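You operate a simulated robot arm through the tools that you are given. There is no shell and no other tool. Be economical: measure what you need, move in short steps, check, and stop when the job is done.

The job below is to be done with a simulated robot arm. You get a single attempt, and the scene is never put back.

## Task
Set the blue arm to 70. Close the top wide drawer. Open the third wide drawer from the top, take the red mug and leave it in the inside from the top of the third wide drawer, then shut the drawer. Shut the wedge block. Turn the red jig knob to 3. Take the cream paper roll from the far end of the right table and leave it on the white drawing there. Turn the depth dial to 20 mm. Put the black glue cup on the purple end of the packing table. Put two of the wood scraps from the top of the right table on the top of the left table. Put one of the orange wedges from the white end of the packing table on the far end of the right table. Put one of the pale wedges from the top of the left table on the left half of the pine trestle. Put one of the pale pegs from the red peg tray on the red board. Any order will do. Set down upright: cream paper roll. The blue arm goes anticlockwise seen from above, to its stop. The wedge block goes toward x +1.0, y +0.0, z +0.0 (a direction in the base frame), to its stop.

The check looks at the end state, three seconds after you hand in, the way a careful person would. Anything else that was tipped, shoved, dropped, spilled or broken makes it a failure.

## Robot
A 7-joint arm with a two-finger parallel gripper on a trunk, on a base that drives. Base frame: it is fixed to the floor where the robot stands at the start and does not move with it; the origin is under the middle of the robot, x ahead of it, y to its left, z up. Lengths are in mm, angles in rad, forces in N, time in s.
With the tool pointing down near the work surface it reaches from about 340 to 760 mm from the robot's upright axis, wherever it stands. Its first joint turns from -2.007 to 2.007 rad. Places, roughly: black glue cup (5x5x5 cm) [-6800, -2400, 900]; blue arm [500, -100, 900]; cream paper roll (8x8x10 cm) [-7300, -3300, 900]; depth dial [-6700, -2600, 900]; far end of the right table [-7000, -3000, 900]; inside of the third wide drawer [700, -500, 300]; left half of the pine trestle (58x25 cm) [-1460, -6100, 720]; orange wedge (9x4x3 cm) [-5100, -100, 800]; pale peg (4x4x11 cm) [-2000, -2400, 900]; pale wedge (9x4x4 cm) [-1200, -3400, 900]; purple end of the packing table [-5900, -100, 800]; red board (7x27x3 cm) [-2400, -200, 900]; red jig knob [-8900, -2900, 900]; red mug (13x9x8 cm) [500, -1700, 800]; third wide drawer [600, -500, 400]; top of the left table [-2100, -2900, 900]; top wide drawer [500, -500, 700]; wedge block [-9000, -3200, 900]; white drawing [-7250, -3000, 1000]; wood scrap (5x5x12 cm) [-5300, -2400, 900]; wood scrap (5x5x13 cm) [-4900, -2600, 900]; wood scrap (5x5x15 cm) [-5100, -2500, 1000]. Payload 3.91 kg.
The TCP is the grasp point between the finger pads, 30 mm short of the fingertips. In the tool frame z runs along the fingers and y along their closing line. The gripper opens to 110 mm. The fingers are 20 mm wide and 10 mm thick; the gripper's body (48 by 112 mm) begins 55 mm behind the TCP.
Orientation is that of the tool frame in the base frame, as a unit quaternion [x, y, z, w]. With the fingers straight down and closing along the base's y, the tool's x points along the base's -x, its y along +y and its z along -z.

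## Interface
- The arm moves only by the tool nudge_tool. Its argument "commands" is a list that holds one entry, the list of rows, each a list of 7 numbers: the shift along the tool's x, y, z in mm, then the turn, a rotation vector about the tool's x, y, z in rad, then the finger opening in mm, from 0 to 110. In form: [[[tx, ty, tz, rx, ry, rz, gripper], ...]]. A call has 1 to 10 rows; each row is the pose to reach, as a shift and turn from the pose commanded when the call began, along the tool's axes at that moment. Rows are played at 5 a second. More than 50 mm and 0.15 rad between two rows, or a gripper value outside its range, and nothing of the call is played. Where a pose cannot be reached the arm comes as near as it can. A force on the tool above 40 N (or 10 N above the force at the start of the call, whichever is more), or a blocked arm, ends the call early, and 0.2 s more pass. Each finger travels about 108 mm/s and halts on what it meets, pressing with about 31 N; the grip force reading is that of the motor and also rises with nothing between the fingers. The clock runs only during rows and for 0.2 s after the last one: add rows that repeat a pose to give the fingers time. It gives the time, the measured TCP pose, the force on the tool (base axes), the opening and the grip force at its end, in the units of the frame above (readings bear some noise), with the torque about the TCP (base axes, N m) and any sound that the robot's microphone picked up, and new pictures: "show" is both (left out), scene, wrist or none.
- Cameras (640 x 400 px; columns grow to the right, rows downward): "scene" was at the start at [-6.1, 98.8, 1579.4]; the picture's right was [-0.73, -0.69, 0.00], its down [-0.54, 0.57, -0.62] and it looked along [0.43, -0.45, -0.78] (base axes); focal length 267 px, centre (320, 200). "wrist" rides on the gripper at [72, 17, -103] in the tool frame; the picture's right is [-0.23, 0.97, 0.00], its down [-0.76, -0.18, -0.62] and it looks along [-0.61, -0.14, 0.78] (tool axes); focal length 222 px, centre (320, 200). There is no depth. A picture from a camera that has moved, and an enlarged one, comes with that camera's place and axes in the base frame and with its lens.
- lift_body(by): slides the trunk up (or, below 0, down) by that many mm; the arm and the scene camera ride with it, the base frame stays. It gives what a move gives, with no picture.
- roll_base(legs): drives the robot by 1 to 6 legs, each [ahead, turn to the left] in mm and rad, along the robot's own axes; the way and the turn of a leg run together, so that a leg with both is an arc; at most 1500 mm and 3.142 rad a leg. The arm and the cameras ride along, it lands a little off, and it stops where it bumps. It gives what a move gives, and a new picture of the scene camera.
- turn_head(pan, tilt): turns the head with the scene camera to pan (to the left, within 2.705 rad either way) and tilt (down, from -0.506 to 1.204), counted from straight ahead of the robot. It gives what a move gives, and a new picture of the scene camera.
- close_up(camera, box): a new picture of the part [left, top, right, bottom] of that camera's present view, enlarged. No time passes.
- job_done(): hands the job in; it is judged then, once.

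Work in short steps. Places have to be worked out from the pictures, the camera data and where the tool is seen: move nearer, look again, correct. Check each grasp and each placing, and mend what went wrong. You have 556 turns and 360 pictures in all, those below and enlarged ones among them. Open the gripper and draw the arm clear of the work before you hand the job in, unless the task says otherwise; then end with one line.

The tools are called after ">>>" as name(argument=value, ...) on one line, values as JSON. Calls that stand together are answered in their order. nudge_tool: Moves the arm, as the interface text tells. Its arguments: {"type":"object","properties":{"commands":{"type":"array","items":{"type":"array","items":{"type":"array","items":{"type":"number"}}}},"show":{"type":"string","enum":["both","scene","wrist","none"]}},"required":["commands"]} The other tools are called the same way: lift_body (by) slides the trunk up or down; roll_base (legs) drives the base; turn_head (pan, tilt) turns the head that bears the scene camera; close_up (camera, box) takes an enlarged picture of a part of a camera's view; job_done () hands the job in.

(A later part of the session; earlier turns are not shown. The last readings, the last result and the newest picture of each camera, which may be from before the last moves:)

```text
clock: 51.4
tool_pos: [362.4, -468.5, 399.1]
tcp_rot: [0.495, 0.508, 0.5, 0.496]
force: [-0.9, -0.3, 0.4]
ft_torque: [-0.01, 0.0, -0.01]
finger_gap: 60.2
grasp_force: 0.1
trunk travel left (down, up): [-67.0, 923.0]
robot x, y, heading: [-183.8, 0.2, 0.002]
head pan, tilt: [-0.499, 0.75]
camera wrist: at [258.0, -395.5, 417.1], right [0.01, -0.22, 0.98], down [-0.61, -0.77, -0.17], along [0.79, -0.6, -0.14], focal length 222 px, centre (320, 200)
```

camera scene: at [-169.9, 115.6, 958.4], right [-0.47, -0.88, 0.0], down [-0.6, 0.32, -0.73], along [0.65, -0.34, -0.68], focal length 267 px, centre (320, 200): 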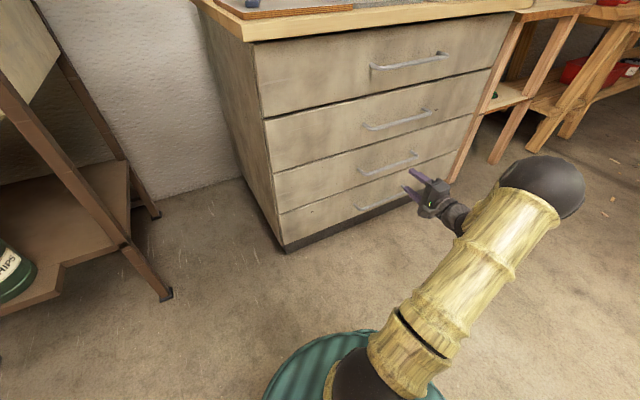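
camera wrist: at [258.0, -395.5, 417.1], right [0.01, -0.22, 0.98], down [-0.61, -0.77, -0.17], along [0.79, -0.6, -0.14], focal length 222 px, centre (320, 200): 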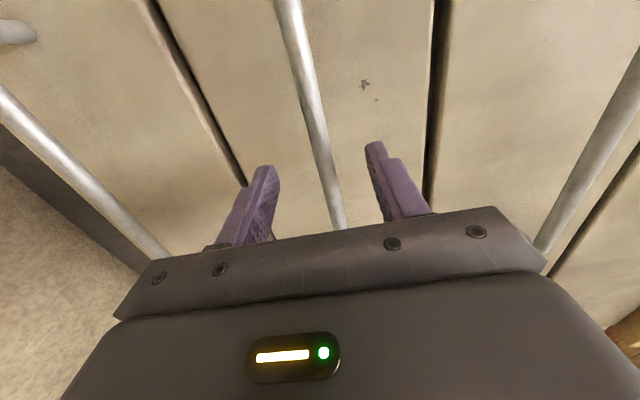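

The bar sits between the fingers. I advance 28 mm and close.

>>> nudge_tool(commands=[[[0, 0, 14, 0, 0, 0, 60], [0, 2, 27, 0, 0, 0, 60], [0, 2, 27, 0, 0, 0, 40], [0, 2, 27, 0, 0, 0, 20], [0, 2, 27, 0, 0, 0, 0], [0, 2, 27, 0, 0, 0, 0]]], show="wrist")

```text
clock: 52.8
tool_pos: [391.0, -467.5, 402.1]
tcp_rot: [0.495, 0.508, 0.499, 0.497]
force: [2.0, -1.4, 4.0]
ft_torque: [0.56, 0.0, 0.09]
finger_gap: 11.7
grasp_force: 45.4
trunk travel left (down, up): [-67.0, 923.0]
robot x, y, heading: [-184.7, 0.5, 0.008]
head pan, tilt: [-0.499, 0.75]
camera wrist: at [285.9, -394.4, 420.6], right [0.01, -0.22, 0.98], down [-0.61, -0.77, -0.17], along [0.79, -0.6, -0.14], focal length 222 px, centre (320, 200)
```

wrist: 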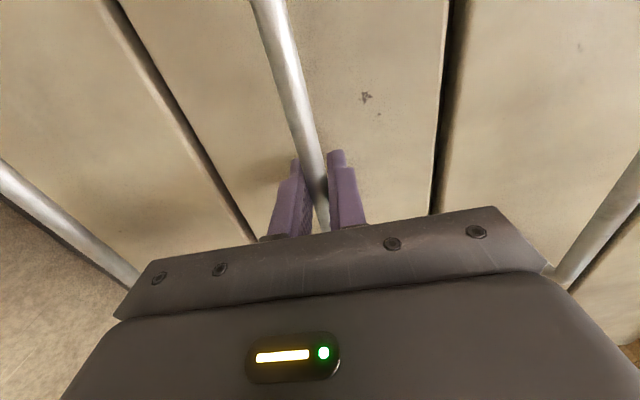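

The bar is gripped (11.7 mm). I pull by backing the base 150 mm.

>>> roll_base(legs=[[-150, 0]])

```text
clock: 54.3
tool_pos: [237.9, -466.6, 402.3]
tcp_rot: [0.496, 0.508, 0.501, 0.495]
force: [1.5, 20.3, 4.0]
ft_torque: [0.57, 0.04, 0.48]
finger_gap: 11.7
grasp_force: 45.4
trunk travel left (down, up): [-67.0, 923.0]
robot x, y, heading: [-337.2, -4.2, 0.006]
head pan, tilt: [-0.499, 0.75]
camera scene: at [-320.9, 115.2, 958.3], right [-0.47, -0.88, 0.0], down [-0.6, 0.32, -0.73], along [0.64, -0.35, -0.68], focal length 267 px, centre (320, 200)
```

scene: 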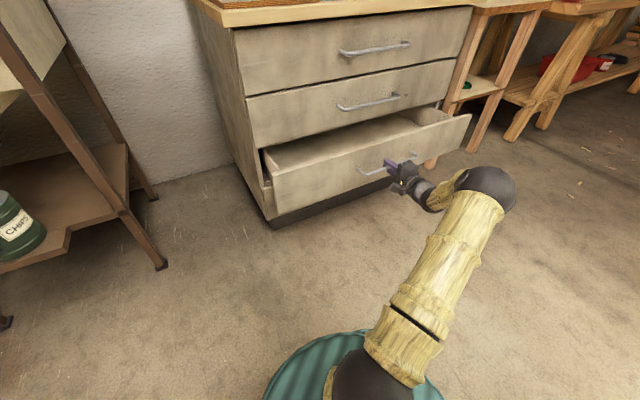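

The third drawer comes out nicely. I pull another 130 mm.

>>> roll_base(legs=[[-130, 0]])

```text
clock: 55.7
tool_pos: [109.8, -467.2, 403.6]
tcp_rot: [0.494, 0.509, 0.501, 0.496]
force: [2.1, 5.4, 4.5]
ft_torque: [0.56, -0.02, 0.01]
finger_gap: 11.8
grasp_force: 44.6
trunk travel left (down, up): [-67.0, 923.0]
robot x, y, heading: [-465.0, -0.9, 0.006]
head pan, tilt: [-0.499, 0.75]
camera scene: at [-451.6, 113.9, 958.3], right [-0.47, -0.88, 0.0], down [-0.6, 0.32, -0.73], along [0.64, -0.35, -0.68], focal length 267 px, centre (320, 200)
```

scene: 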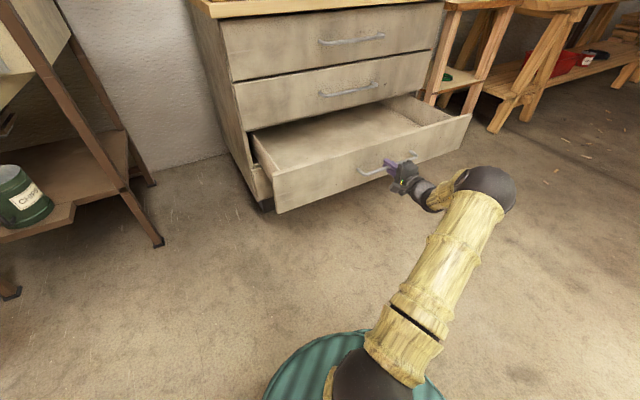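

Opened about 280 mm. I release and back the tool away.

>>> nudge_tool(commands=[[[0, 0, 0, 0, 0, 0, 20], [0, 0, 0, 0, 0, 0, 50], [0, 0, 0, 0, 0, 0, 60], [0, 0, -40, 0, 0, 0, 60], [0, 0, -80, 0, 0, 0, 60], [0, 0, -120, 0, 0, 0, 60]]], show="none")

>>> lift_body(by=633)

>>> turn_head(pan=-1.1, tilt=0.5)

```text
clock: 57.1
tool_pos: [-12.2, -470.7, 401.8]
tcp_rot: [0.495, 0.507, 0.502, 0.496]
force: [-0.3, -0.7, 0.4]
ft_torque: [0.02, 0.04, -0.03]
finger_gap: 60.0
grasp_force: 0.0
trunk travel left (down, up): [-67.0, 923.0]
robot x, y, heading: [-465.1, -1.0, 0.005]
head pan, tilt: [-0.499, 0.75]
```

```text
refused: 633 is not a number from -400 to 400
```

```text
clock: 58.1
tool_pos: [-12.2, -470.7, 402.4]
tcp_rot: [0.495, 0.508, 0.501, 0.496]
force: [0.1, 0.3, 0.5]
ft_torque: [0.01, -0.01, -0.02]
finger_gap: 60.0
grasp_force: 0.1
trunk travel left (down, up): [-67.0, 923.0]
robot x, y, heading: [-463.5, -1.5, 0.005]
head pan, tilt: [-1.1, 0.499]
camera scene: at [-482.5, 71.9, 980.3], right [-0.89, -0.46, 0.0], down [-0.22, 0.42, -0.88], along [0.41, -0.78, -0.48], focal length 267 px, centre (320, 200)
```

scene: 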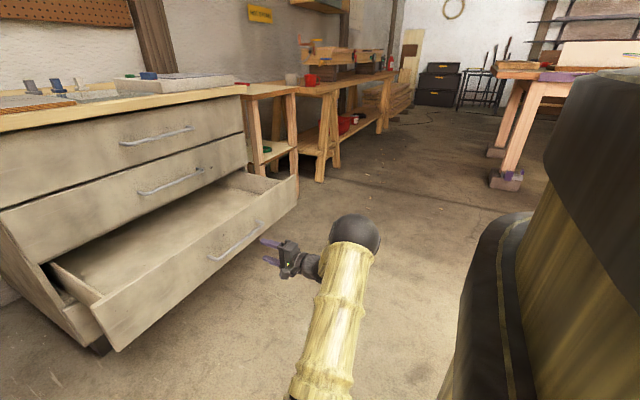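

I raise the trunk to work height in two moves.

>>> lift_body(by=400)

>>> lift_body(by=260)

>>> nudge_tool(commands=[[[0, 0, 0, 0.148, 0, 0, 60], [0, 0, 0, 0.296, 0, 0, 60], [0, 0, 0, 0.444, 0, 0, 60], [0, 0, 0, 0.592, 0, 0, 60], [0, 0, 0, 0.74, 0, 0, 60], [0, 0, 0, 0.888, 0, 0, 60], [0, 0, 0, 1.036, 0, 0, 60], [0, 0, 0, 1.184, 0, 0, 60], [0, 0, 0, 1.332, 0, 0, 60], [0, 0, 0, 1.48, 0, 0, 60]]], show="none")

>>> nudge_tool(commands=[[[0, 0, 0, 0.091, 0, 0, 60]]], show="none")

>>> roll_base(legs=[[0, -1.57], [1450, 0], [0, 1.57]])

```text
clock: 62.0
tool_pos: [-12.3, -471.1, 803.1]
tcp_rot: [0.495, 0.508, 0.501, 0.496]
force: [-1.1, -0.2, 0.1]
ft_torque: [-0.02, -0.04, 0.0]
finger_gap: 59.9
grasp_force: 0.1
trunk travel left (down, up): [-467.0, 523.0]
robot x, y, heading: [-466.7, 4.2, 0.009]
head pan, tilt: [-1.1, 0.499]
```

```text
clock: 64.6
tool_pos: [-12.9, -471.4, 1062.6]
tcp_rot: [0.495, 0.508, 0.501, 0.496]
force: [0.4, 0.2, -0.6]
ft_torque: [-0.04, 0.01, -0.01]
finger_gap: 60.2
grasp_force: 0.0
trunk travel left (down, up): [-727.0, 263.0]
robot x, y, heading: [-467.5, 0.8, 0.006]
head pan, tilt: [-1.1, 0.499]
```

```text
clock: 66.8
tool_pos: [-12.0, -470.2, 1062.7]
tcp_rot: [0.699, 0.714, 0.026, 0.032]
force: [-0.2, 0.5, 0.2]
ft_torque: [0.0, 0.05, -0.03]
finger_gap: 59.8
grasp_force: 0.1
trunk travel left (down, up): [-727.0, 263.0]
robot x, y, heading: [-467.8, -4.8, 0.003]
head pan, tilt: [-1.1, 0.499]
```

```text
clock: 67.2
tool_pos: [-10.7, -469.4, 1062.5]
tcp_rot: [0.7, 0.714, -0.005, 0.0]
force: [0.4, -0.1, -0.4]
ft_torque: [0.03, 0.05, 0.0]
finger_gap: 59.9
grasp_force: 0.0
trunk travel left (down, up): [-727.0, 263.0]
robot x, y, heading: [-467.3, -0.0, 0.011]
head pan, tilt: [-1.1, 0.499]
```

```text
clock: 86.6
tool_pos: [-41.0, -1868.6, 1060.8]
tcp_rot: [0.705, 0.71, -0.006, 0.001]
force: [0.2, -0.2, -0.1]
ft_torque: [0.0, 0.01, 0.04]
finger_gap: 60.0
grasp_force: 0.1
trunk travel left (down, up): [-727.0, 263.0]
robot x, y, heading: [-485.8, -1392.9, -0.007]
head pan, tilt: [-1.1, 0.499]
camera scene: at [-502.9, -1321.7, 1640.3], right [-0.89, -0.45, 0.0], down [-0.22, 0.43, -0.88], along [0.39, -0.78, -0.48], focal length 267 px, centre (320, 200)
```

scene: 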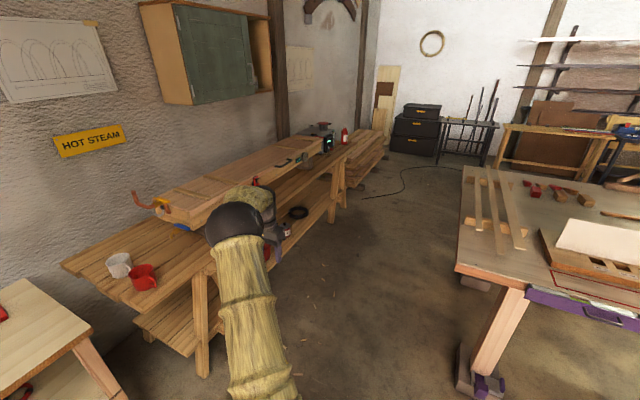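

I look closely at the red mug.

>>> close_up(camera="scene", box=[60, 220, 220, 320])

```text
4.00 times, centred on (140, 270) of scene
camera zoom: at [-502.9, -1321.7, 1640.3], right [-0.89, -0.45, 0.0], down [-0.22, 0.43, -0.88], along [0.39, -0.78, -0.48], focal length 1066 px, centre (1040, -80)
```

zoom: 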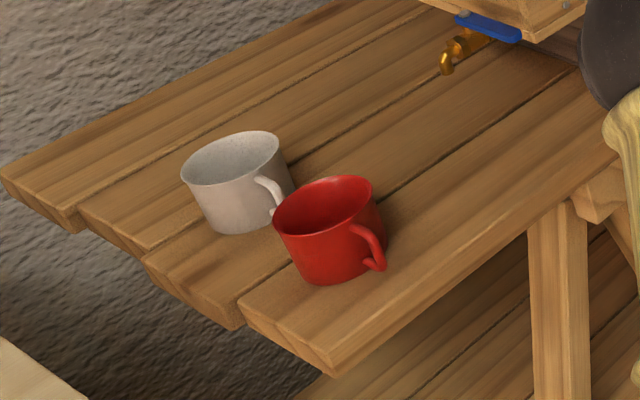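

Red mug: centre about (552,-1727), handle pointing toward -x (to me); white mug behind it at +x. So I grip it across y. I drive ahead 450 and turn the tool back to closing along y.

>>> roll_base(legs=[[450, 0.007]])

>>> nudge_tool(commands=[[[0, 0, 0, 0, 0, -0.148, 70], [0, 0, 0, 0, 0, -0.296, 80], [0, 0, 0, 0, 0, -0.444, 90], [0, 0, 0, 0, 0, -0.592, 100], [0, 0, 0, 0, 0, -0.74, 110], [0, 0, 0, 0, 0, -0.888, 110], [0, 0, 0, 0, 0, -1.036, 110], [0, 0, 0, 0, 0, -1.184, 110], [0, 0, 0, 0, 0, -1.332, 110], [0, 0, 0, 0, 0, -1.48, 110]]], show="none")

>>> nudge_tool(commands=[[[0, 20, 0, 0, 0, -0.08, 110], [0, 60, 0, 0, 0, -0.08, 110], [0, 60, 0, 0, 0, -0.08, 110]]], show="both")

```text
clock: 89.7
tool_pos: [415.7, -1863.8, 1061.8]
tcp_rot: [0.701, 0.714, -0.005, 0.001]
force: [-0.2, -0.7, -0.5]
ft_torque: [0.02, 0.03, 0.01]
finger_gap: 60.4
grasp_force: 0.0
trunk travel left (down, up): [-727.0, 263.0]
robot x, y, heading: [-36.3, -1397.0, 0.009]
head pan, tilt: [-1.1, 0.499]
camera scene: at [-52.7, -1321.6, 1640.3], right [-0.89, -0.46, 0.0], down [-0.22, 0.43, -0.88], along [0.4, -0.78, -0.48], focal length 267 px, centre (320, 200)
```

scene: 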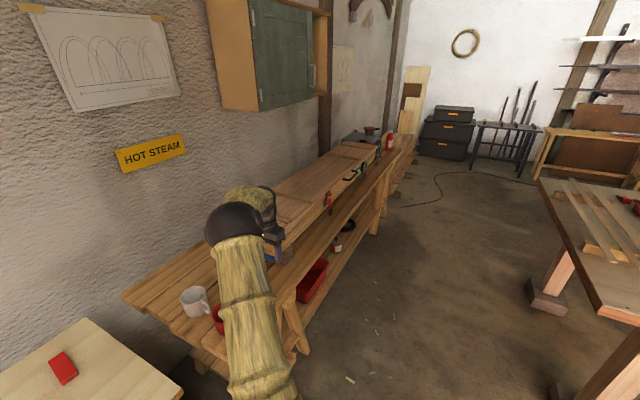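

```text
clock: 91.9
tool_pos: [416.1, -1862.3, 1062.0]
tcp_rot: [0.035, 0.999, -0.004, -0.003]
force: [0.0, -0.3, -0.5]
ft_torque: [-0.01, 0.0, 0.0]
finger_gap: 109.8
grasp_force: 0.0
trunk travel left (down, up): [-727.0, 263.0]
robot x, y, heading: [-36.1, -1392.7, 0.004]
head pan, tilt: [-1.1, 0.499]
```

```text
clock: 92.7
tool_pos: [420.6, -1805.7, 1059.2]
tcp_rot: [-0.004, 1.0, -0.004, -0.003]
force: [-0.4, 0.7, 0.0]
ft_torque: [0.0, -0.01, 0.02]
finger_gap: 109.9
grasp_force: 0.0
trunk travel left (down, up): [-727.0, 263.0]
robot x, y, heading: [-36.1, -1392.8, 0.007]
head pan, tilt: [-1.1, 0.499]
camera scene: at [-53.3, -1322.0, 1640.3], right [-0.89, -0.46, 0.0], down [-0.22, 0.43, -0.88], along [0.4, -0.78, -0.48], focal length 267 px, centre (320, 200)
camera wrist: at [349.1, -1786.6, 1162.6], right [0.22, 0.98, -0.01], down [0.77, -0.17, 0.62], along [0.6, -0.14, -0.78], focal length 222 px, centre (320, 200)
```

scene: 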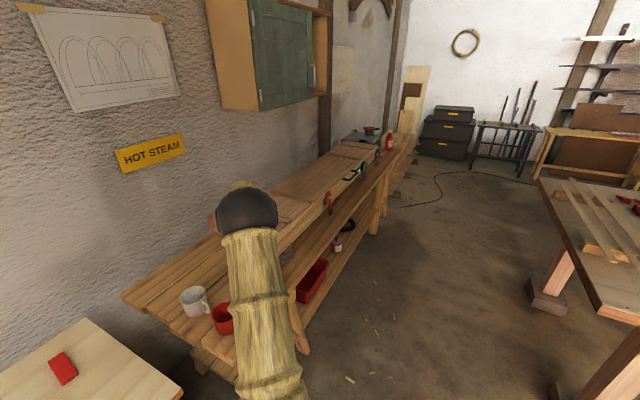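
wrist: 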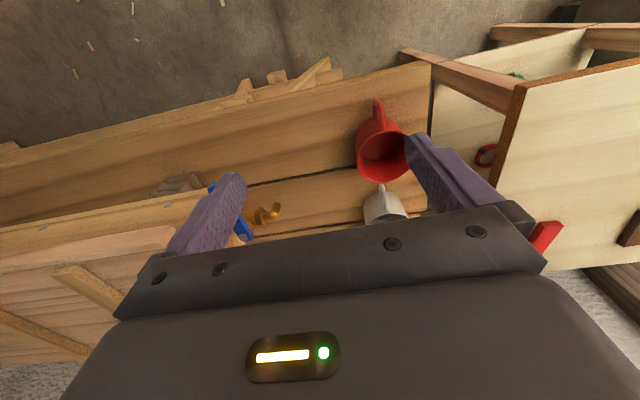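

Rim centre triangulates to about (541,-1724), handle straight to -x. I move above it and down to z 930.

>>> nudge_tool(commands=[[[-30, 20, 20, 0, 0, 0, 110], [-60, 41, 40, 0, 0, 0, 110], [-90, 62, 70, 0, 0, 0, 110], [-120, 82, 100, 0, 0, 0, 110], [-120, 82, 128, 0, 0, 0, 110], [-120, 82, 128, 0, 0, 0, 110]]], show="wrist")

```text
clock: 94.1
tool_pos: [539.5, -1723.7, 932.1]
tcp_rot: [-0.004, 1.0, -0.005, -0.003]
force: [-0.1, 0.6, 0.0]
ft_torque: [-0.03, 0.0, 0.02]
finger_gap: 109.8
grasp_force: 0.1
trunk travel left (down, up): [-727.0, 263.0]
robot x, y, heading: [-35.4, -1397.0, 0.008]
head pan, tilt: [-1.1, 0.499]
camera wrist: at [469.0, -1705.2, 1037.4], right [0.22, 0.98, -0.01], down [0.77, -0.17, 0.62], along [0.6, -0.14, -0.78], focal length 222 px, centre (320, 200)
```

wrist: 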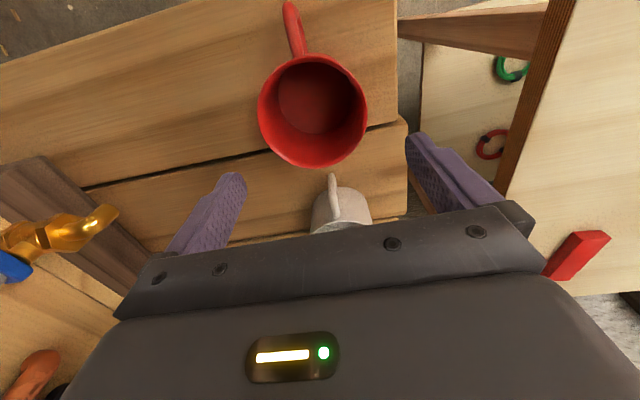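

Rim centre now looks like about (527,-1726), rim z≈835. I correct x by -11 and lower 40 mm, then recheck.

>>> nudge_tool(commands=[[[11, -2, 15, 0, 0, 0, 110], [11, -2, 40, 0, 0, 0, 110], [11, -2, 40, 0, 0, 0, 110]]], show="wrist")

```text
clock: 94.9
tool_pos: [526.5, -1725.2, 892.3]
tcp_rot: [-0.004, 1.0, -0.004, -0.004]
force: [-0.4, 0.4, 0.1]
ft_torque: [0.01, 0.03, 0.02]
finger_gap: 110.0
grasp_force: 0.1
trunk travel left (down, up): [-727.0, 263.0]
robot x, y, heading: [-39.0, -1395.0, 0.009]
head pan, tilt: [-1.1, 0.499]
camera wrist: at [455.5, -1705.9, 997.1], right [0.22, 0.98, -0.01], down [0.77, -0.17, 0.62], along [0.6, -0.14, -0.78], focal length 222 px, centre (320, 200)
```

wrist: 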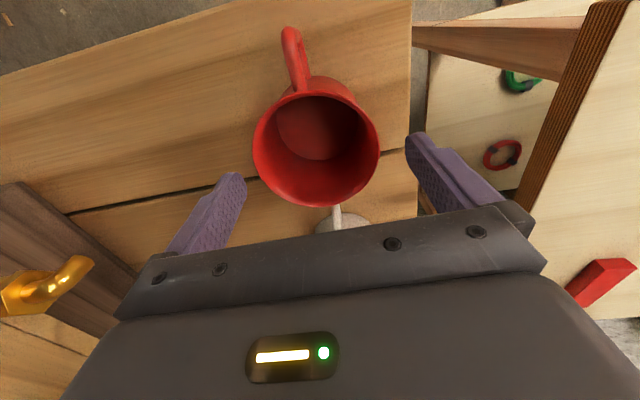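

Centred within a few mm. I descend to z≈812 and close gently.

>>> nudge_tool(commands=[[[1, -4, 25, 0, 0, 0, 110], [1, -4, 50, 0, 0, 0, 110], [1, -4, 78, 0, 0, 0, 110], [1, -4, 78, 0, 0, 0, 95], [1, -4, 78, 0, 0, 0, 80], [1, -4, 78, 0, 0, 0, 60], [1, -4, 78, 0, 0, 0, 60]]], show="wrist")

```text
clock: 96.5
tool_pos: [525.5, -1727.8, 813.9]
tcp_rot: [-0.004, 1.0, -0.004, -0.004]
force: [-0.4, -0.3, -0.4]
ft_torque: [0.03, 0.0, 0.01]
finger_gap: 86.7
grasp_force: 30.5
trunk travel left (down, up): [-727.0, 263.0]
robot x, y, heading: [-38.6, -1394.2, 0.011]
head pan, tilt: [-1.1, 0.499]
camera wrist: at [453.5, -1709.2, 918.6], right [0.22, 0.98, -0.01], down [0.77, -0.17, 0.62], along [0.6, -0.14, -0.78], focal length 222 px, centre (320, 200)
```

wrist: 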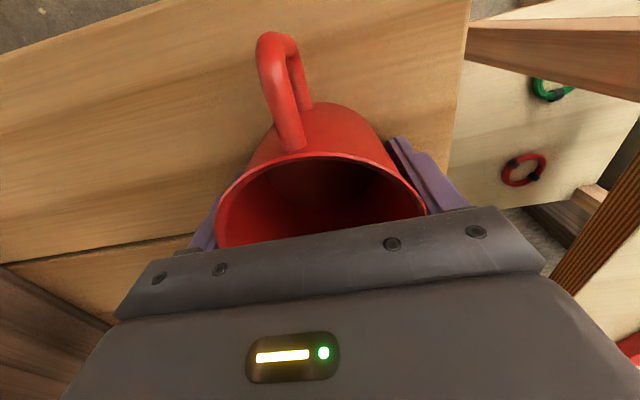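

Gripped at 86.7 mm. I lift straight up.

>>> nudge_tool(commands=[[[0, 0, -10, 0, 0, 0, 40], [0, 0, -40, 0, 0, 0, 40], [0, 0, -80, 0, 0, 0, 40], [0, 0, -120, 0, 0, 0, 40], [0, 0, -160, 0, 0, 0, 40], [0, 0, -200, 0, 0, 0, 40]]], show="both")

```text
clock: 97.9
tool_pos: [527.1, -1724.7, 1010.9]
tcp_rot: [-0.005, 1.0, -0.004, -0.004]
force: [-0.5, 0.2, -0.3]
ft_torque: [0.0, -0.02, -0.04]
finger_gap: 87.1
grasp_force: 31.0
trunk travel left (down, up): [-727.0, 263.0]
robot x, y, heading: [-37.6, -1393.3, 0.006]
head pan, tilt: [-1.1, 0.499]
camera scene: at [-53.6, -1321.3, 1640.3], right [-0.89, -0.46, 0.0], down [-0.22, 0.42, -0.88], along [0.4, -0.78, -0.48], focal length 267 px, centre (320, 200)
camera wrist: at [455.6, -1706.8, 1115.6], right [0.22, 0.98, -0.01], down [0.77, -0.17, 0.62], along [0.6, -0.14, -0.79], focal length 222 px, centre (320, 200)
```

scene: 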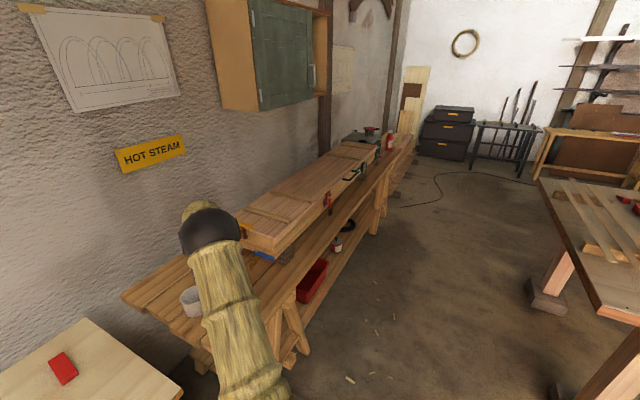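
wrist: 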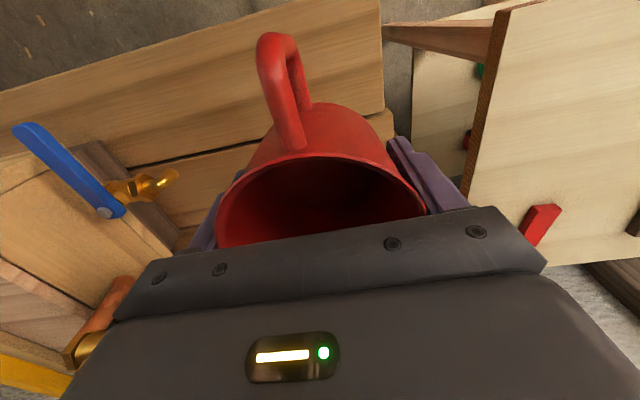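

Mug is held. I drive back to the drawer: back 450, left, ahead, right.

>>> roll_base(legs=[[-450, 0], [0, 1.565], [1290, 0], [0, -1.565]])

>>> turn_head(pan=-0.4, tilt=0.7)

```text
clock: 119.6
tool_pos: [76.3, -438.5, 1010.4]
tcp_rot: [0.029, 1.0, -0.004, -0.004]
force: [-0.3, -0.4, -1.4]
ft_torque: [0.0, 0.0, 0.03]
finger_gap: 87.0
grasp_force: 31.0
trunk travel left (down, up): [-727.0, 263.0]
robot x, y, heading: [-463.1, -67.1, -0.058]
head pan, tilt: [-1.1, 0.499]
camera scene: at [-475.1, 3.2, 1640.3], right [-0.92, -0.4, 0.0], down [-0.19, 0.44, -0.88], along [0.35, -0.81, -0.48], focal length 267 px, centre (320, 200)
```

scene: 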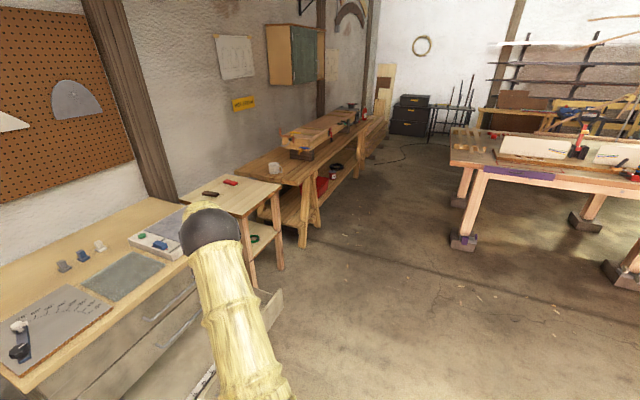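

```text
clock: 120.6
tool_pos: [76.9, -438.9, 1012.8]
tcp_rot: [0.03, 1.0, -0.004, -0.004]
force: [0.1, 0.7, -0.9]
ft_torque: [0.01, -0.02, 0.02]
finger_gap: 86.8
grasp_force: 30.9
trunk travel left (down, up): [-727.0, 263.0]
robot x, y, heading: [-464.3, -72.2, -0.064]
head pan, tilt: [-0.4, 0.7]
camera scene: at [-435.3, 48.9, 1622.6], right [-0.45, -0.9, 0.0], down [-0.58, 0.29, -0.76], along [0.69, -0.34, -0.64], focal length 267 px, centre (320, 200)
```

scene: 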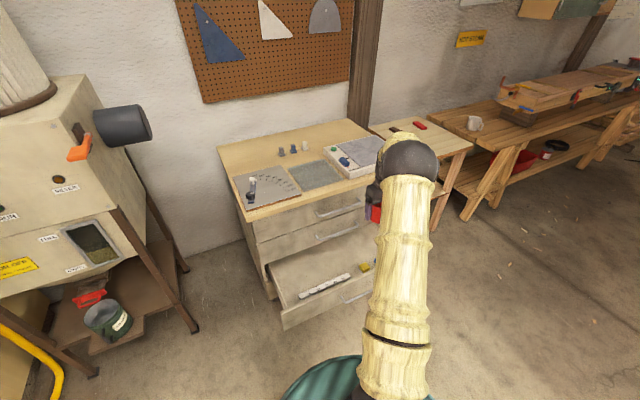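

The drawer holds something near its front. I correct heading by +0.06 and take a closer look.

>>> roll_base(legs=[[0, 0.06]])

>>> close_up(camera="scene", box=[240, 180, 460, 340])

```text
clock: 121.5
tool_pos: [98.4, -405.1, 1011.5]
tcp_rot: [-0.001, 1.0, -0.004, -0.004]
force: [0.3, -0.8, -1.3]
ft_torque: [0.0, 0.0, -0.03]
finger_gap: 87.0
grasp_force: 31.2
trunk travel left (down, up): [-727.0, 263.0]
robot x, y, heading: [-462.7, -71.0, -0.004]
head pan, tilt: [-0.4, 0.7]
camera scene: at [-442.4, 50.5, 1622.6], right [-0.39, -0.92, 0.0], down [-0.59, 0.25, -0.76], along [0.7, -0.3, -0.64], focal length 267 px, centre (320, 200)
```

scene: 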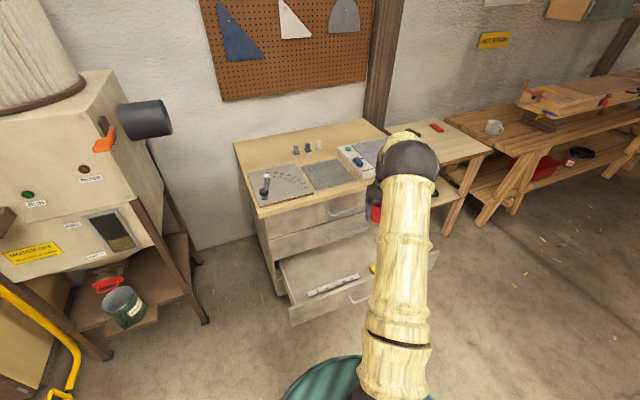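

```text
2.50 times, centred on (350, 260) of scene
camera zoom: at [-442.4, 50.5, 1622.6], right [-0.39, -0.92, 0.0], down [-0.59, 0.25, -0.76], along [0.7, -0.3, -0.64], focal length 667 px, centre (245, 50)
```

zoom: 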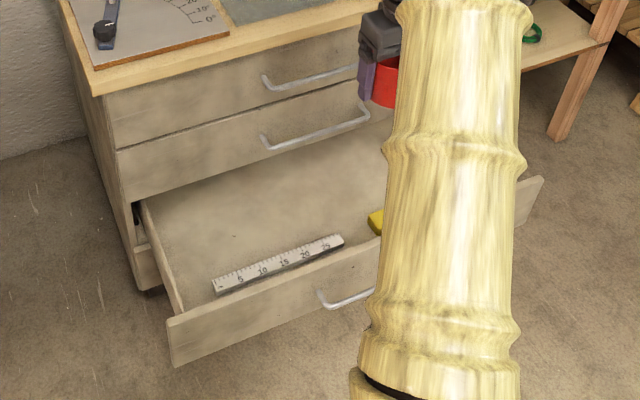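

A ruler (y≈-190…-500) and a yellow object (y≈-590) lie in the drawer, so I need a free spot. I swing the arm left to see the drawer's right part.

>>> nudge_tool(commands=[[[0, 45, 0, 0, 0, 0, 40], [0, 90, 0, 0, 0, 0, 40], [0, 135, 0, 0, 0, 0, 40], [0, 180, 0, 0, 0, 0, 40], [0, 225, 0, 0, 0, 0, 40], [0, 270, 0, 0, 0, 0, 40], [0, 315, 0, 0, 0, 0, 40], [0, 360, 0, 0, 0, 0, 40], [0, 400, 0, 0, 0, 0, 40], [0, 440, 0, 0, 0, 0, 40]]], show="none")

>>> close_up(camera="scene", box=[240, 180, 480, 350])

```text
clock: 123.7
tool_pos: [100.1, 35.9, 1006.3]
tcp_rot: [0.0, 1.0, -0.004, -0.003]
force: [0.4, 0.0, -0.7]
ft_torque: [0.0, 0.01, -0.04]
finger_gap: 86.8
grasp_force: 31.3
trunk travel left (down, up): [-727.0, 263.0]
robot x, y, heading: [-461.6, -72.2, -0.003]
head pan, tilt: [-0.4, 0.7]
```

```text
2.35 times, centred on (360, 265) of scene
camera zoom: at [-442.5, 51.7, 1622.5], right [-0.39, -0.92, 0.0], down [-0.59, 0.25, -0.77], along [0.7, -0.3, -0.64], focal length 627 px, centre (226, 47)
```

zoom: 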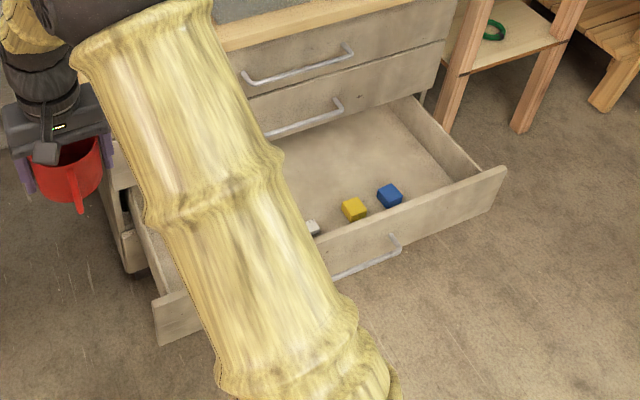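

Blue and yellow blocks sit at y≈-687 and -590, x≈263. A free spot is the right end, about (285,-800). I drive right 400 and bring the arm back.

>>> roll_base(legs=[[0, -1.57], [410, 0], [0, 1.57]])

>>> nudge_tool(commands=[[[0, -45, 0, 0, 0, 0, 40], [0, -90, 0, 0, 0, 0, 40], [0, -135, 0, 0, 0, 0, 40], [0, -180, 0, 0, 0, 0, 40], [0, -225, 0, 0, 0, 0, 40], [0, -270, 0, 0, 0, 0, 40], [0, -315, 0, 0, 0, 0, 40], [0, -360, 0, 0, 0, 0, 40], [0, -400, 0, 0, 0, 0, 40], [0, -440, 0, 0, 0, 0, 40]]], show="scene")

```text
clock: 137.9
tool_pos: [96.4, -339.1, 1006.7]
tcp_rot: [-0.038, 0.999, -0.005, -0.003]
force: [-0.4, 0.3, -1.4]
ft_torque: [0.03, 0.03, -0.01]
finger_gap: 86.9
grasp_force: 30.5
trunk travel left (down, up): [-727.0, 263.0]
robot x, y, heading: [-458.0, -488.4, 0.075]
head pan, tilt: [-0.4, 0.7]
camera scene: at [-445.4, -363.7, 1622.6], right [-0.32, -0.95, 0.0], down [-0.61, 0.2, -0.76], along [0.73, -0.24, -0.64], focal length 267 px, centre (320, 200)
```

scene: 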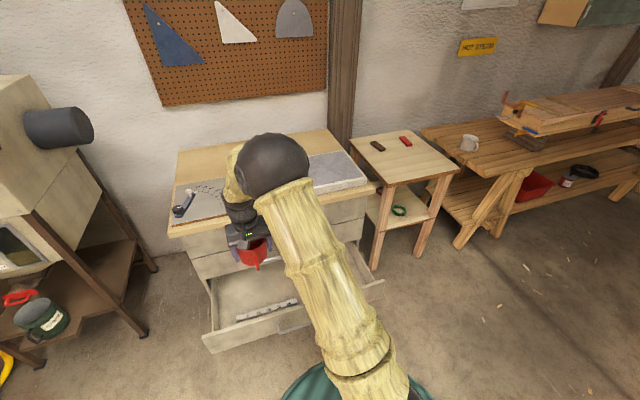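

```text
clock: 140.1
tool_pos: [130.9, -777.8, 1008.3]
tcp_rot: [-0.04, 0.999, -0.004, -0.003]
force: [0.3, -0.7, -2.2]
ft_torque: [0.04, 0.0, 0.0]
finger_gap: 86.5
grasp_force: 31.4
trunk travel left (down, up): [-727.0, 263.0]
robot x, y, heading: [-457.1, -481.7, 0.076]
head pan, tilt: [-0.4, 0.7]
camera scene: at [-445.1, -365.2, 1622.7], right [-0.32, -0.95, 0.0], down [-0.61, 0.21, -0.76], along [0.72, -0.24, -0.64], focal length 267 px, centre (320, 200)
```

scene: 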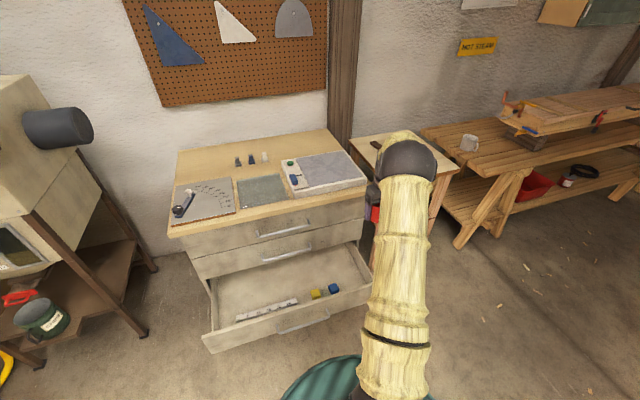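

I straighten the heading and drive ahead 175 mm so the mug hangs above the free spot.

>>> roll_base(legs=[[0, -0.075], [176, 0]])

>>> close_up(camera="scene", box=[160, 200, 480, 400])

```text
clock: 142.3
tool_pos: [282.2, -817.0, 1008.2]
tcp_rot: [-0.002, 1.0, -0.003, -0.004]
force: [0.3, -0.3, -2.2]
ft_torque: [-0.02, 0.0, -0.03]
finger_gap: 87.2
grasp_force: 31.0
trunk travel left (down, up): [-727.0, 263.0]
robot x, y, heading: [-281.9, -486.5, 0.003]
head pan, tilt: [-0.4, 0.7]
camera scene: at [-261.5, -364.4, 1622.6], right [-0.39, -0.92, 0.0], down [-0.6, 0.25, -0.76], along [0.71, -0.29, -0.65], focal length 267 px, centre (320, 200)
```

scene: 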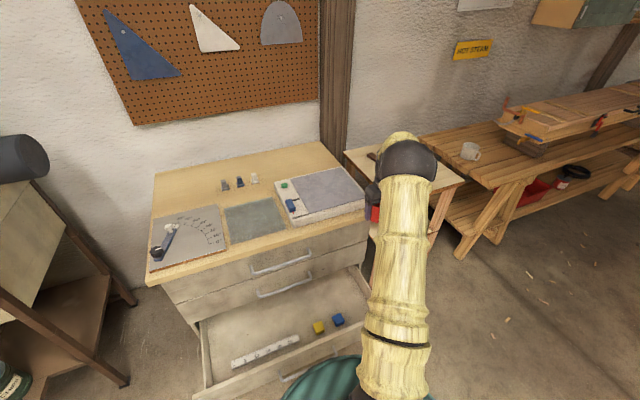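

```text
2.00 times, centred on (320, 300) of scene
camera zoom: at [-261.5, -364.4, 1622.6], right [-0.39, -0.92, 0.0], down [-0.6, 0.25, -0.76], along [0.71, -0.29, -0.65], focal length 533 px, centre (320, 0)
```

zoom: 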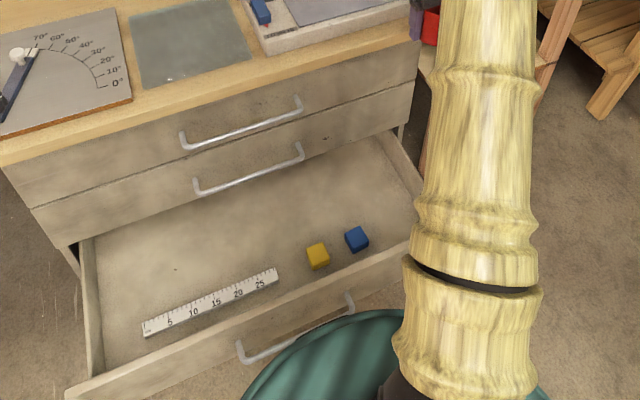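

Blue block is near (286,-695). I shift the mug to y≈-792 and lower the trunk 400 first.

>>> nudge_tool(commands=[[[-3, 12, 0, 0, 0, 0, 40], [-3, 25, 0, 0, 0, 0, 40]]], show="none")

>>> lift_body(by=-400)

>>> nudge_tool(commands=[[[0, 0, 0, 0, 0, 0, 40]]], show="both")

```text
clock: 142.9
tool_pos: [285.0, -792.1, 1009.6]
tcp_rot: [-0.003, 1.0, -0.004, -0.004]
force: [0.5, 0.2, -0.6]
ft_torque: [-0.02, -0.02, -0.02]
finger_gap: 87.0
grasp_force: 31.4
trunk travel left (down, up): [-727.0, 263.0]
robot x, y, heading: [-284.9, -488.3, 0.007]
head pan, tilt: [-0.4, 0.7]
```

```text
clock: 146.7
tool_pos: [284.8, -794.2, 608.3]
tcp_rot: [-0.004, 1.0, -0.004, -0.003]
force: [-0.1, -0.1, -2.7]
ft_torque: [-0.02, 0.01, -0.01]
finger_gap: 86.9
grasp_force: 30.8
trunk travel left (down, up): [-327.0, 663.0]
robot x, y, heading: [-281.1, -485.1, 0.001]
head pan, tilt: [-0.4, 0.7]
```

```text
clock: 147.1
tool_pos: [285.2, -793.2, 609.4]
tcp_rot: [-0.003, 1.0, -0.005, -0.004]
force: [0.2, 0.9, -1.3]
ft_torque: [-0.02, -0.03, 0.03]
finger_gap: 86.7
grasp_force: 30.5
trunk travel left (down, up): [-327.0, 663.0]
robot x, y, heading: [-285.3, -483.9, 0.002]
head pan, tilt: [-0.4, 0.7]
camera scene: at [-262.8, -364.3, 1222.6], right [-0.39, -0.92, 0.0], down [-0.59, 0.25, -0.76], along [0.71, -0.29, -0.64], focal length 267 px, centre (320, 200)
camera wrist: at [213.3, -774.0, 712.9], right [0.22, 0.97, -0.01], down [0.77, -0.17, 0.62], along [0.6, -0.14, -0.78], focal length 222 px, centre (320, 200)
```

scene: 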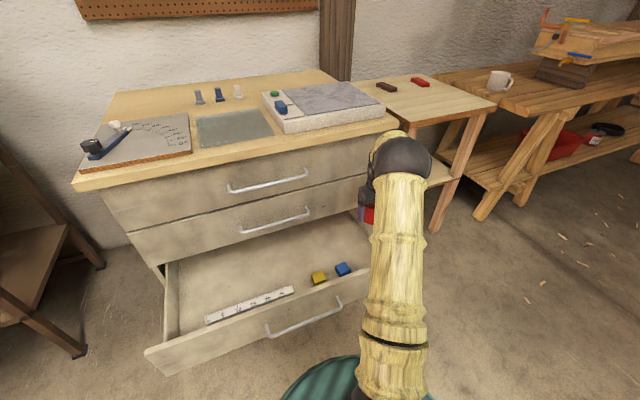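
wrist: 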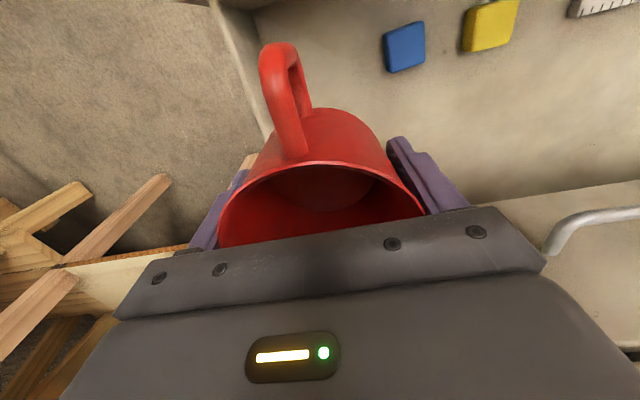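

The right wall appears at y≈-857 and the blue block's edge at y≈-692. I shift the mug to y≈-776, x 290, and lower 190 mm more.

>>> nudge_tool(commands=[[[-3, 9, 0, 0, 0, 0, 40], [-5, 18, 0, 0, 0, 0, 40]]], show="none")

>>> lift_body(by=-175)

>>> nudge_tool(commands=[[[0, 0, 0, 0, 0, 0, 40]]], show="both")

```text
clock: 147.7
tool_pos: [289.8, -774.5, 608.3]
tcp_rot: [-0.003, 1.0, -0.003, -0.004]
force: [0.0, 0.6, -1.6]
ft_torque: [0.0, 0.01, 0.0]
finger_gap: 86.8
grasp_force: 31.1
trunk travel left (down, up): [-327.0, 663.0]
robot x, y, heading: [-285.4, -485.1, 0.002]
head pan, tilt: [-0.4, 0.7]
```

```text
clock: 149.7
tool_pos: [289.2, -775.0, 433.0]
tcp_rot: [-0.002, 1.0, -0.004, -0.004]
force: [-0.3, 0.4, -0.8]
ft_torque: [0.01, -0.01, -0.04]
finger_gap: 86.8
grasp_force: 31.1
trunk travel left (down, up): [-152.0, 838.0]
robot x, y, heading: [-281.3, -487.5, 0.002]
head pan, tilt: [-0.4, 0.7]
```

```text
clock: 150.1
tool_pos: [290.3, -775.1, 433.6]
tcp_rot: [-0.001, 1.0, -0.004, -0.004]
force: [0.0, -0.3, -1.4]
ft_torque: [0.0, 0.0, 0.01]
finger_gap: 87.1
grasp_force: 30.8
trunk travel left (down, up): [-152.0, 838.0]
robot x, y, heading: [-283.4, -485.9, 0.002]
head pan, tilt: [-0.4, 0.7]
camera scene: at [-262.9, -364.3, 1047.6], right [-0.39, -0.92, 0.0], down [-0.59, 0.25, -0.76], along [0.71, -0.29, -0.64], focal length 267 px, centre (320, 200)
camera wrist: at [218.0, -756.6, 537.8], right [0.22, 0.97, -0.01], down [0.77, -0.17, 0.62], along [0.6, -0.14, -0.78], focal length 222 px, centre (320, 200)
```

scene: 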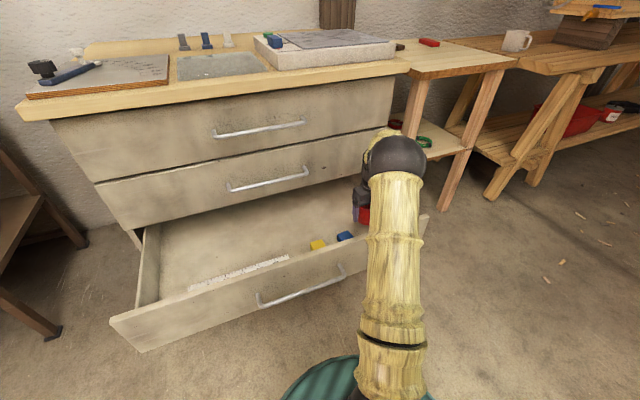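
wrist: 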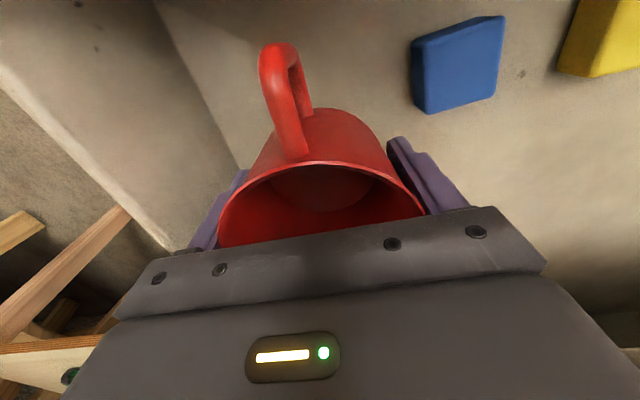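

Clear on both sides. I lower in small steps until the mug touches the drawer bottom.

>>> nudge_tool(commands=[[[0, 0, 6, 0, 0, 0, 40], [0, 0, 12, 0, 0, 0, 40], [0, 0, 18, 0, 0, 0, 40], [0, 0, 24, 0, 0, 0, 40], [0, 0, 30, 0, 0, 0, 40], [0, 0, 36, 0, 0, 0, 40], [0, 0, 42, 0, 0, 0, 40], [0, 0, 48, 0, 0, 0, 40]]], show="wrist")

```text
clock: 151.9
tool_pos: [290.8, -775.7, 386.6]
tcp_rot: [-0.004, 1.0, -0.005, -0.002]
force: [-0.7, 0.4, -1.5]
ft_torque: [-0.01, -0.01, 0.03]
finger_gap: 87.0
grasp_force: 31.0
trunk travel left (down, up): [-152.0, 838.0]
robot x, y, heading: [-280.9, -486.1, 0.001]
head pan, tilt: [-0.4, 0.7]
camera wrist: at [218.0, -757.2, 490.8], right [0.22, 0.97, -0.01], down [0.77, -0.17, 0.62], along [0.6, -0.14, -0.78], focal length 222 px, centre (320, 200)
```

wrist: 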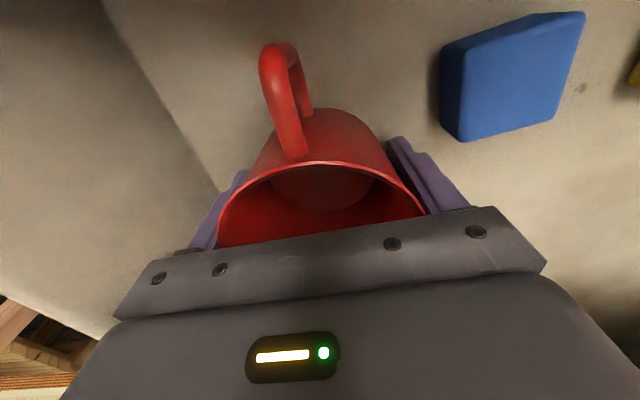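

>>> nudge_tool(commands=[[[0, 0, 4, 0, 0, 0, 40], [0, 0, 8, 0, 0, 0, 40], [0, 0, 12, 0, 0, 0, 40], [0, 0, 16, 0, 0, 0, 40], [0, 0, 20, 0, 0, 0, 40], [0, 0, 24, 0, 0, 0, 40], [0, 0, 28, 0, 0, 0, 40], [0, 0, 32, 0, 0, 0, 40]]], show="wrist")

```text
clock: 152.8
tool_pos: [292.3, -777.2, 380.2]
tcp_rot: [-0.002, 1.0, -0.007, 0.003]
force: [1.9, 2.7, 18.4]
ft_torque: [0.63, 0.42, -0.04]
finger_gap: 87.3
grasp_force: 31.3
trunk travel left (down, up): [-152.0, 838.0]
robot x, y, heading: [-280.7, -484.9, 0.004]
head pan, tilt: [-0.4, 0.7]
stopped in row 4: the force on the tool passed its limit at 45 N (the readings are from after the stop); the commanded pose is now the measured one
camera wrist: at [219.5, -756.8, 483.6], right [0.22, 0.97, -0.01], down [0.76, -0.17, 0.63], along [0.61, -0.15, -0.78], focal length 222 px, centre (320, 200)
```

wrist: 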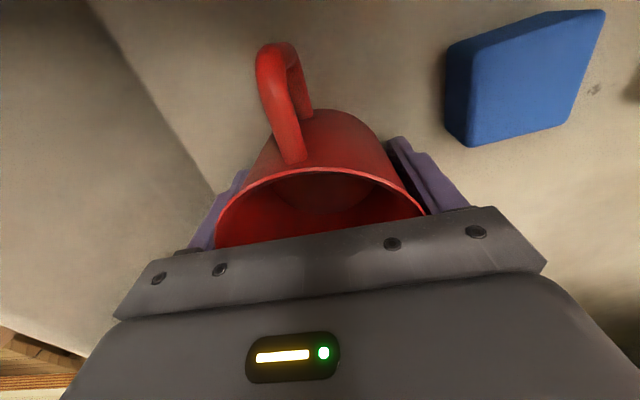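

The mug rests on the drawer bottom. I ease up 2 mm, open to 102, and rise.

>>> nudge_tool(commands=[[[0, 0, -2, 0, 0, 0, 85], [0, 0, -2, 0, 0, 0, 95], [0, 0, -2, 0, 0, 0, 102], [0, 0, -2, 0, 0, 0, 102], [0, 0, -30, 0, 0, 0, 102], [0, 0, -60, 0, 0, 0, 102], [0, 0, -100, 0, 0, 0, 102], [0, 0, -140, 0, 0, 0, 102]]], show="wrist")

```text
clock: 154.6
tool_pos: [293.0, -776.8, 516.1]
tcp_rot: [-0.003, 1.0, -0.005, 0.0]
force: [-1.1, 0.2, -0.4]
ft_torque: [0.05, -0.01, 0.02]
finger_gap: 102.2
grasp_force: 0.0
trunk travel left (down, up): [-152.0, 838.0]
robot x, y, heading: [-282.4, -486.4, 0.006]
head pan, tilt: [-0.4, 0.7]
camera wrist: at [221.3, -757.7, 620.4], right [0.22, 0.97, -0.01], down [0.76, -0.17, 0.62], along [0.61, -0.15, -0.78], focal length 222 px, centre (320, 200)
```

wrist: 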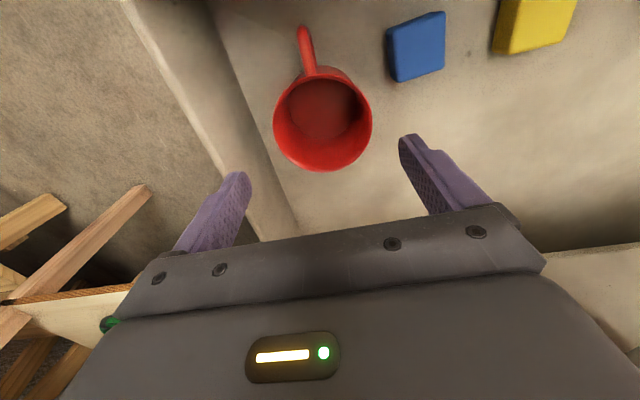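

Mug stands upright in the drawer. I rise above the drawer, retract toward the robot, and set the tool horizontal again to push it shut.

>>> lift_body(by=150)

>>> nudge_tool(commands=[[[40, 20, 0, 0, 0, 0, 80], [80, 40, 0, 0, 0, 0, 50], [120, 60, 0, 0, 0, 0, 20], [160, 80, 0, 0, 0, 0, 0], [200, 100, 0, 0, 0, 0, 0], [225, 120, 0, 0, 0, 0, 0], [225, 120, 0, 0, 0, 0.148, 0], [225, 120, 0, 0, 0, 0.296, 0], [225, 120, 0, 0, 0, 0.444, 0], [225, 120, 0, 0, 0, 0.592, 0]]], show="none")

>>> nudge_tool(commands=[[[0, 0, 0, 0, 0, 0.14, 0], [0, 0, 0, 0, 0, 0.28, 0], [0, 0, 0, 0, 0, 0.42, 0], [0, 0, 0, 0, 0, 0.56, 0], [0, 0, 0, 0, 0, 0.7, 0], [0, 0, 0, 0, 0, 0.84, 0], [0, 0, 0, 0, 0, 0.98, 0], [0, 0, 0, 0, 0, 0.98, 0]]], show="none")

>>> nudge_tool(commands=[[[0, 0, 0, -0.148, 0, 0, 0], [0, 0, 0, -0.296, 0, 0, 0], [0, 0, 0, -0.444, 0, 0, 0], [0, 0, 0, -0.592, 0, 0, 0], [0, 0, 0, -0.74, 0, 0, 0], [0, 0, 0, -0.888, 0, 0, 0], [0, 0, 0, -1.036, 0, 0, 0], [0, 0, 0, -1.184, 0, 0, 0], [0, 0, 0, -1.332, 0, 0, 0], [0, 0, 0, -1.48, 0, 0, 0]]], show="scene")

```text
clock: 156.3
tool_pos: [293.2, -776.9, 666.3]
tcp_rot: [-0.003, 1.0, -0.005, 0.0]
force: [-0.6, 0.5, -0.4]
ft_torque: [-0.02, -0.02, -0.01]
finger_gap: 102.1
grasp_force: 0.0
trunk travel left (down, up): [-302.0, 688.0]
robot x, y, heading: [-282.6, -486.4, 0.006]
head pan, tilt: [-0.4, 0.7]
```

```text
clock: 158.5
tool_pos: [68.5, -660.0, 663.9]
tcp_rot: [0.291, 0.957, -0.005, 0.002]
force: [0.1, -0.2, 0.7]
ft_torque: [-0.01, -0.03, 0.0]
finger_gap: 0.0
grasp_force: 30.8
trunk travel left (down, up): [-302.0, 688.0]
robot x, y, heading: [-286.0, -487.0, 0.003]
head pan, tilt: [-0.4, 0.7]
```

```text
clock: 160.3
tool_pos: [68.7, -658.1, 665.9]
tcp_rot: [0.707, 0.708, -0.004, 0.003]
force: [-0.1, 0.1, -0.5]
ft_torque: [0.01, -0.02, -0.03]
finger_gap: 0.0
grasp_force: 31.3
trunk travel left (down, up): [-302.0, 688.0]
robot x, y, heading: [-285.0, -484.0, 0.002]
head pan, tilt: [-0.4, 0.7]
```

```text
clock: 162.5
tool_pos: [100.1, -735.0, 648.7]
tcp_rot: [0.517, 0.526, 0.476, 0.479]
force: [-0.5, 1.1, -0.3]
ft_torque: [-0.03, 0.02, -0.02]
finger_gap: 0.0
grasp_force: 31.4
out of reach, approached as far as the arm can: row 4, 5, 6, 7, 8, 9, 10
trunk travel left (down, up): [-302.0, 688.0]
robot x, y, heading: [-286.0, -485.4, 0.002]
head pan, tilt: [-0.4, 0.7]
camera scene: at [-263.1, -364.0, 1197.6], right [-0.39, -0.92, 0.0], down [-0.59, 0.25, -0.76], along [0.71, -0.29, -0.64], focal length 267 px, centre (320, 200)
```

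scene: 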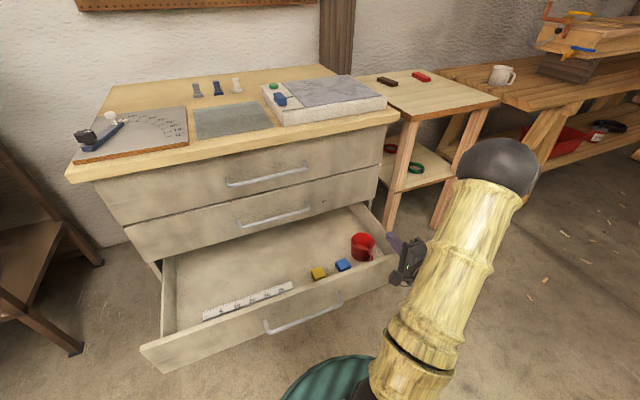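

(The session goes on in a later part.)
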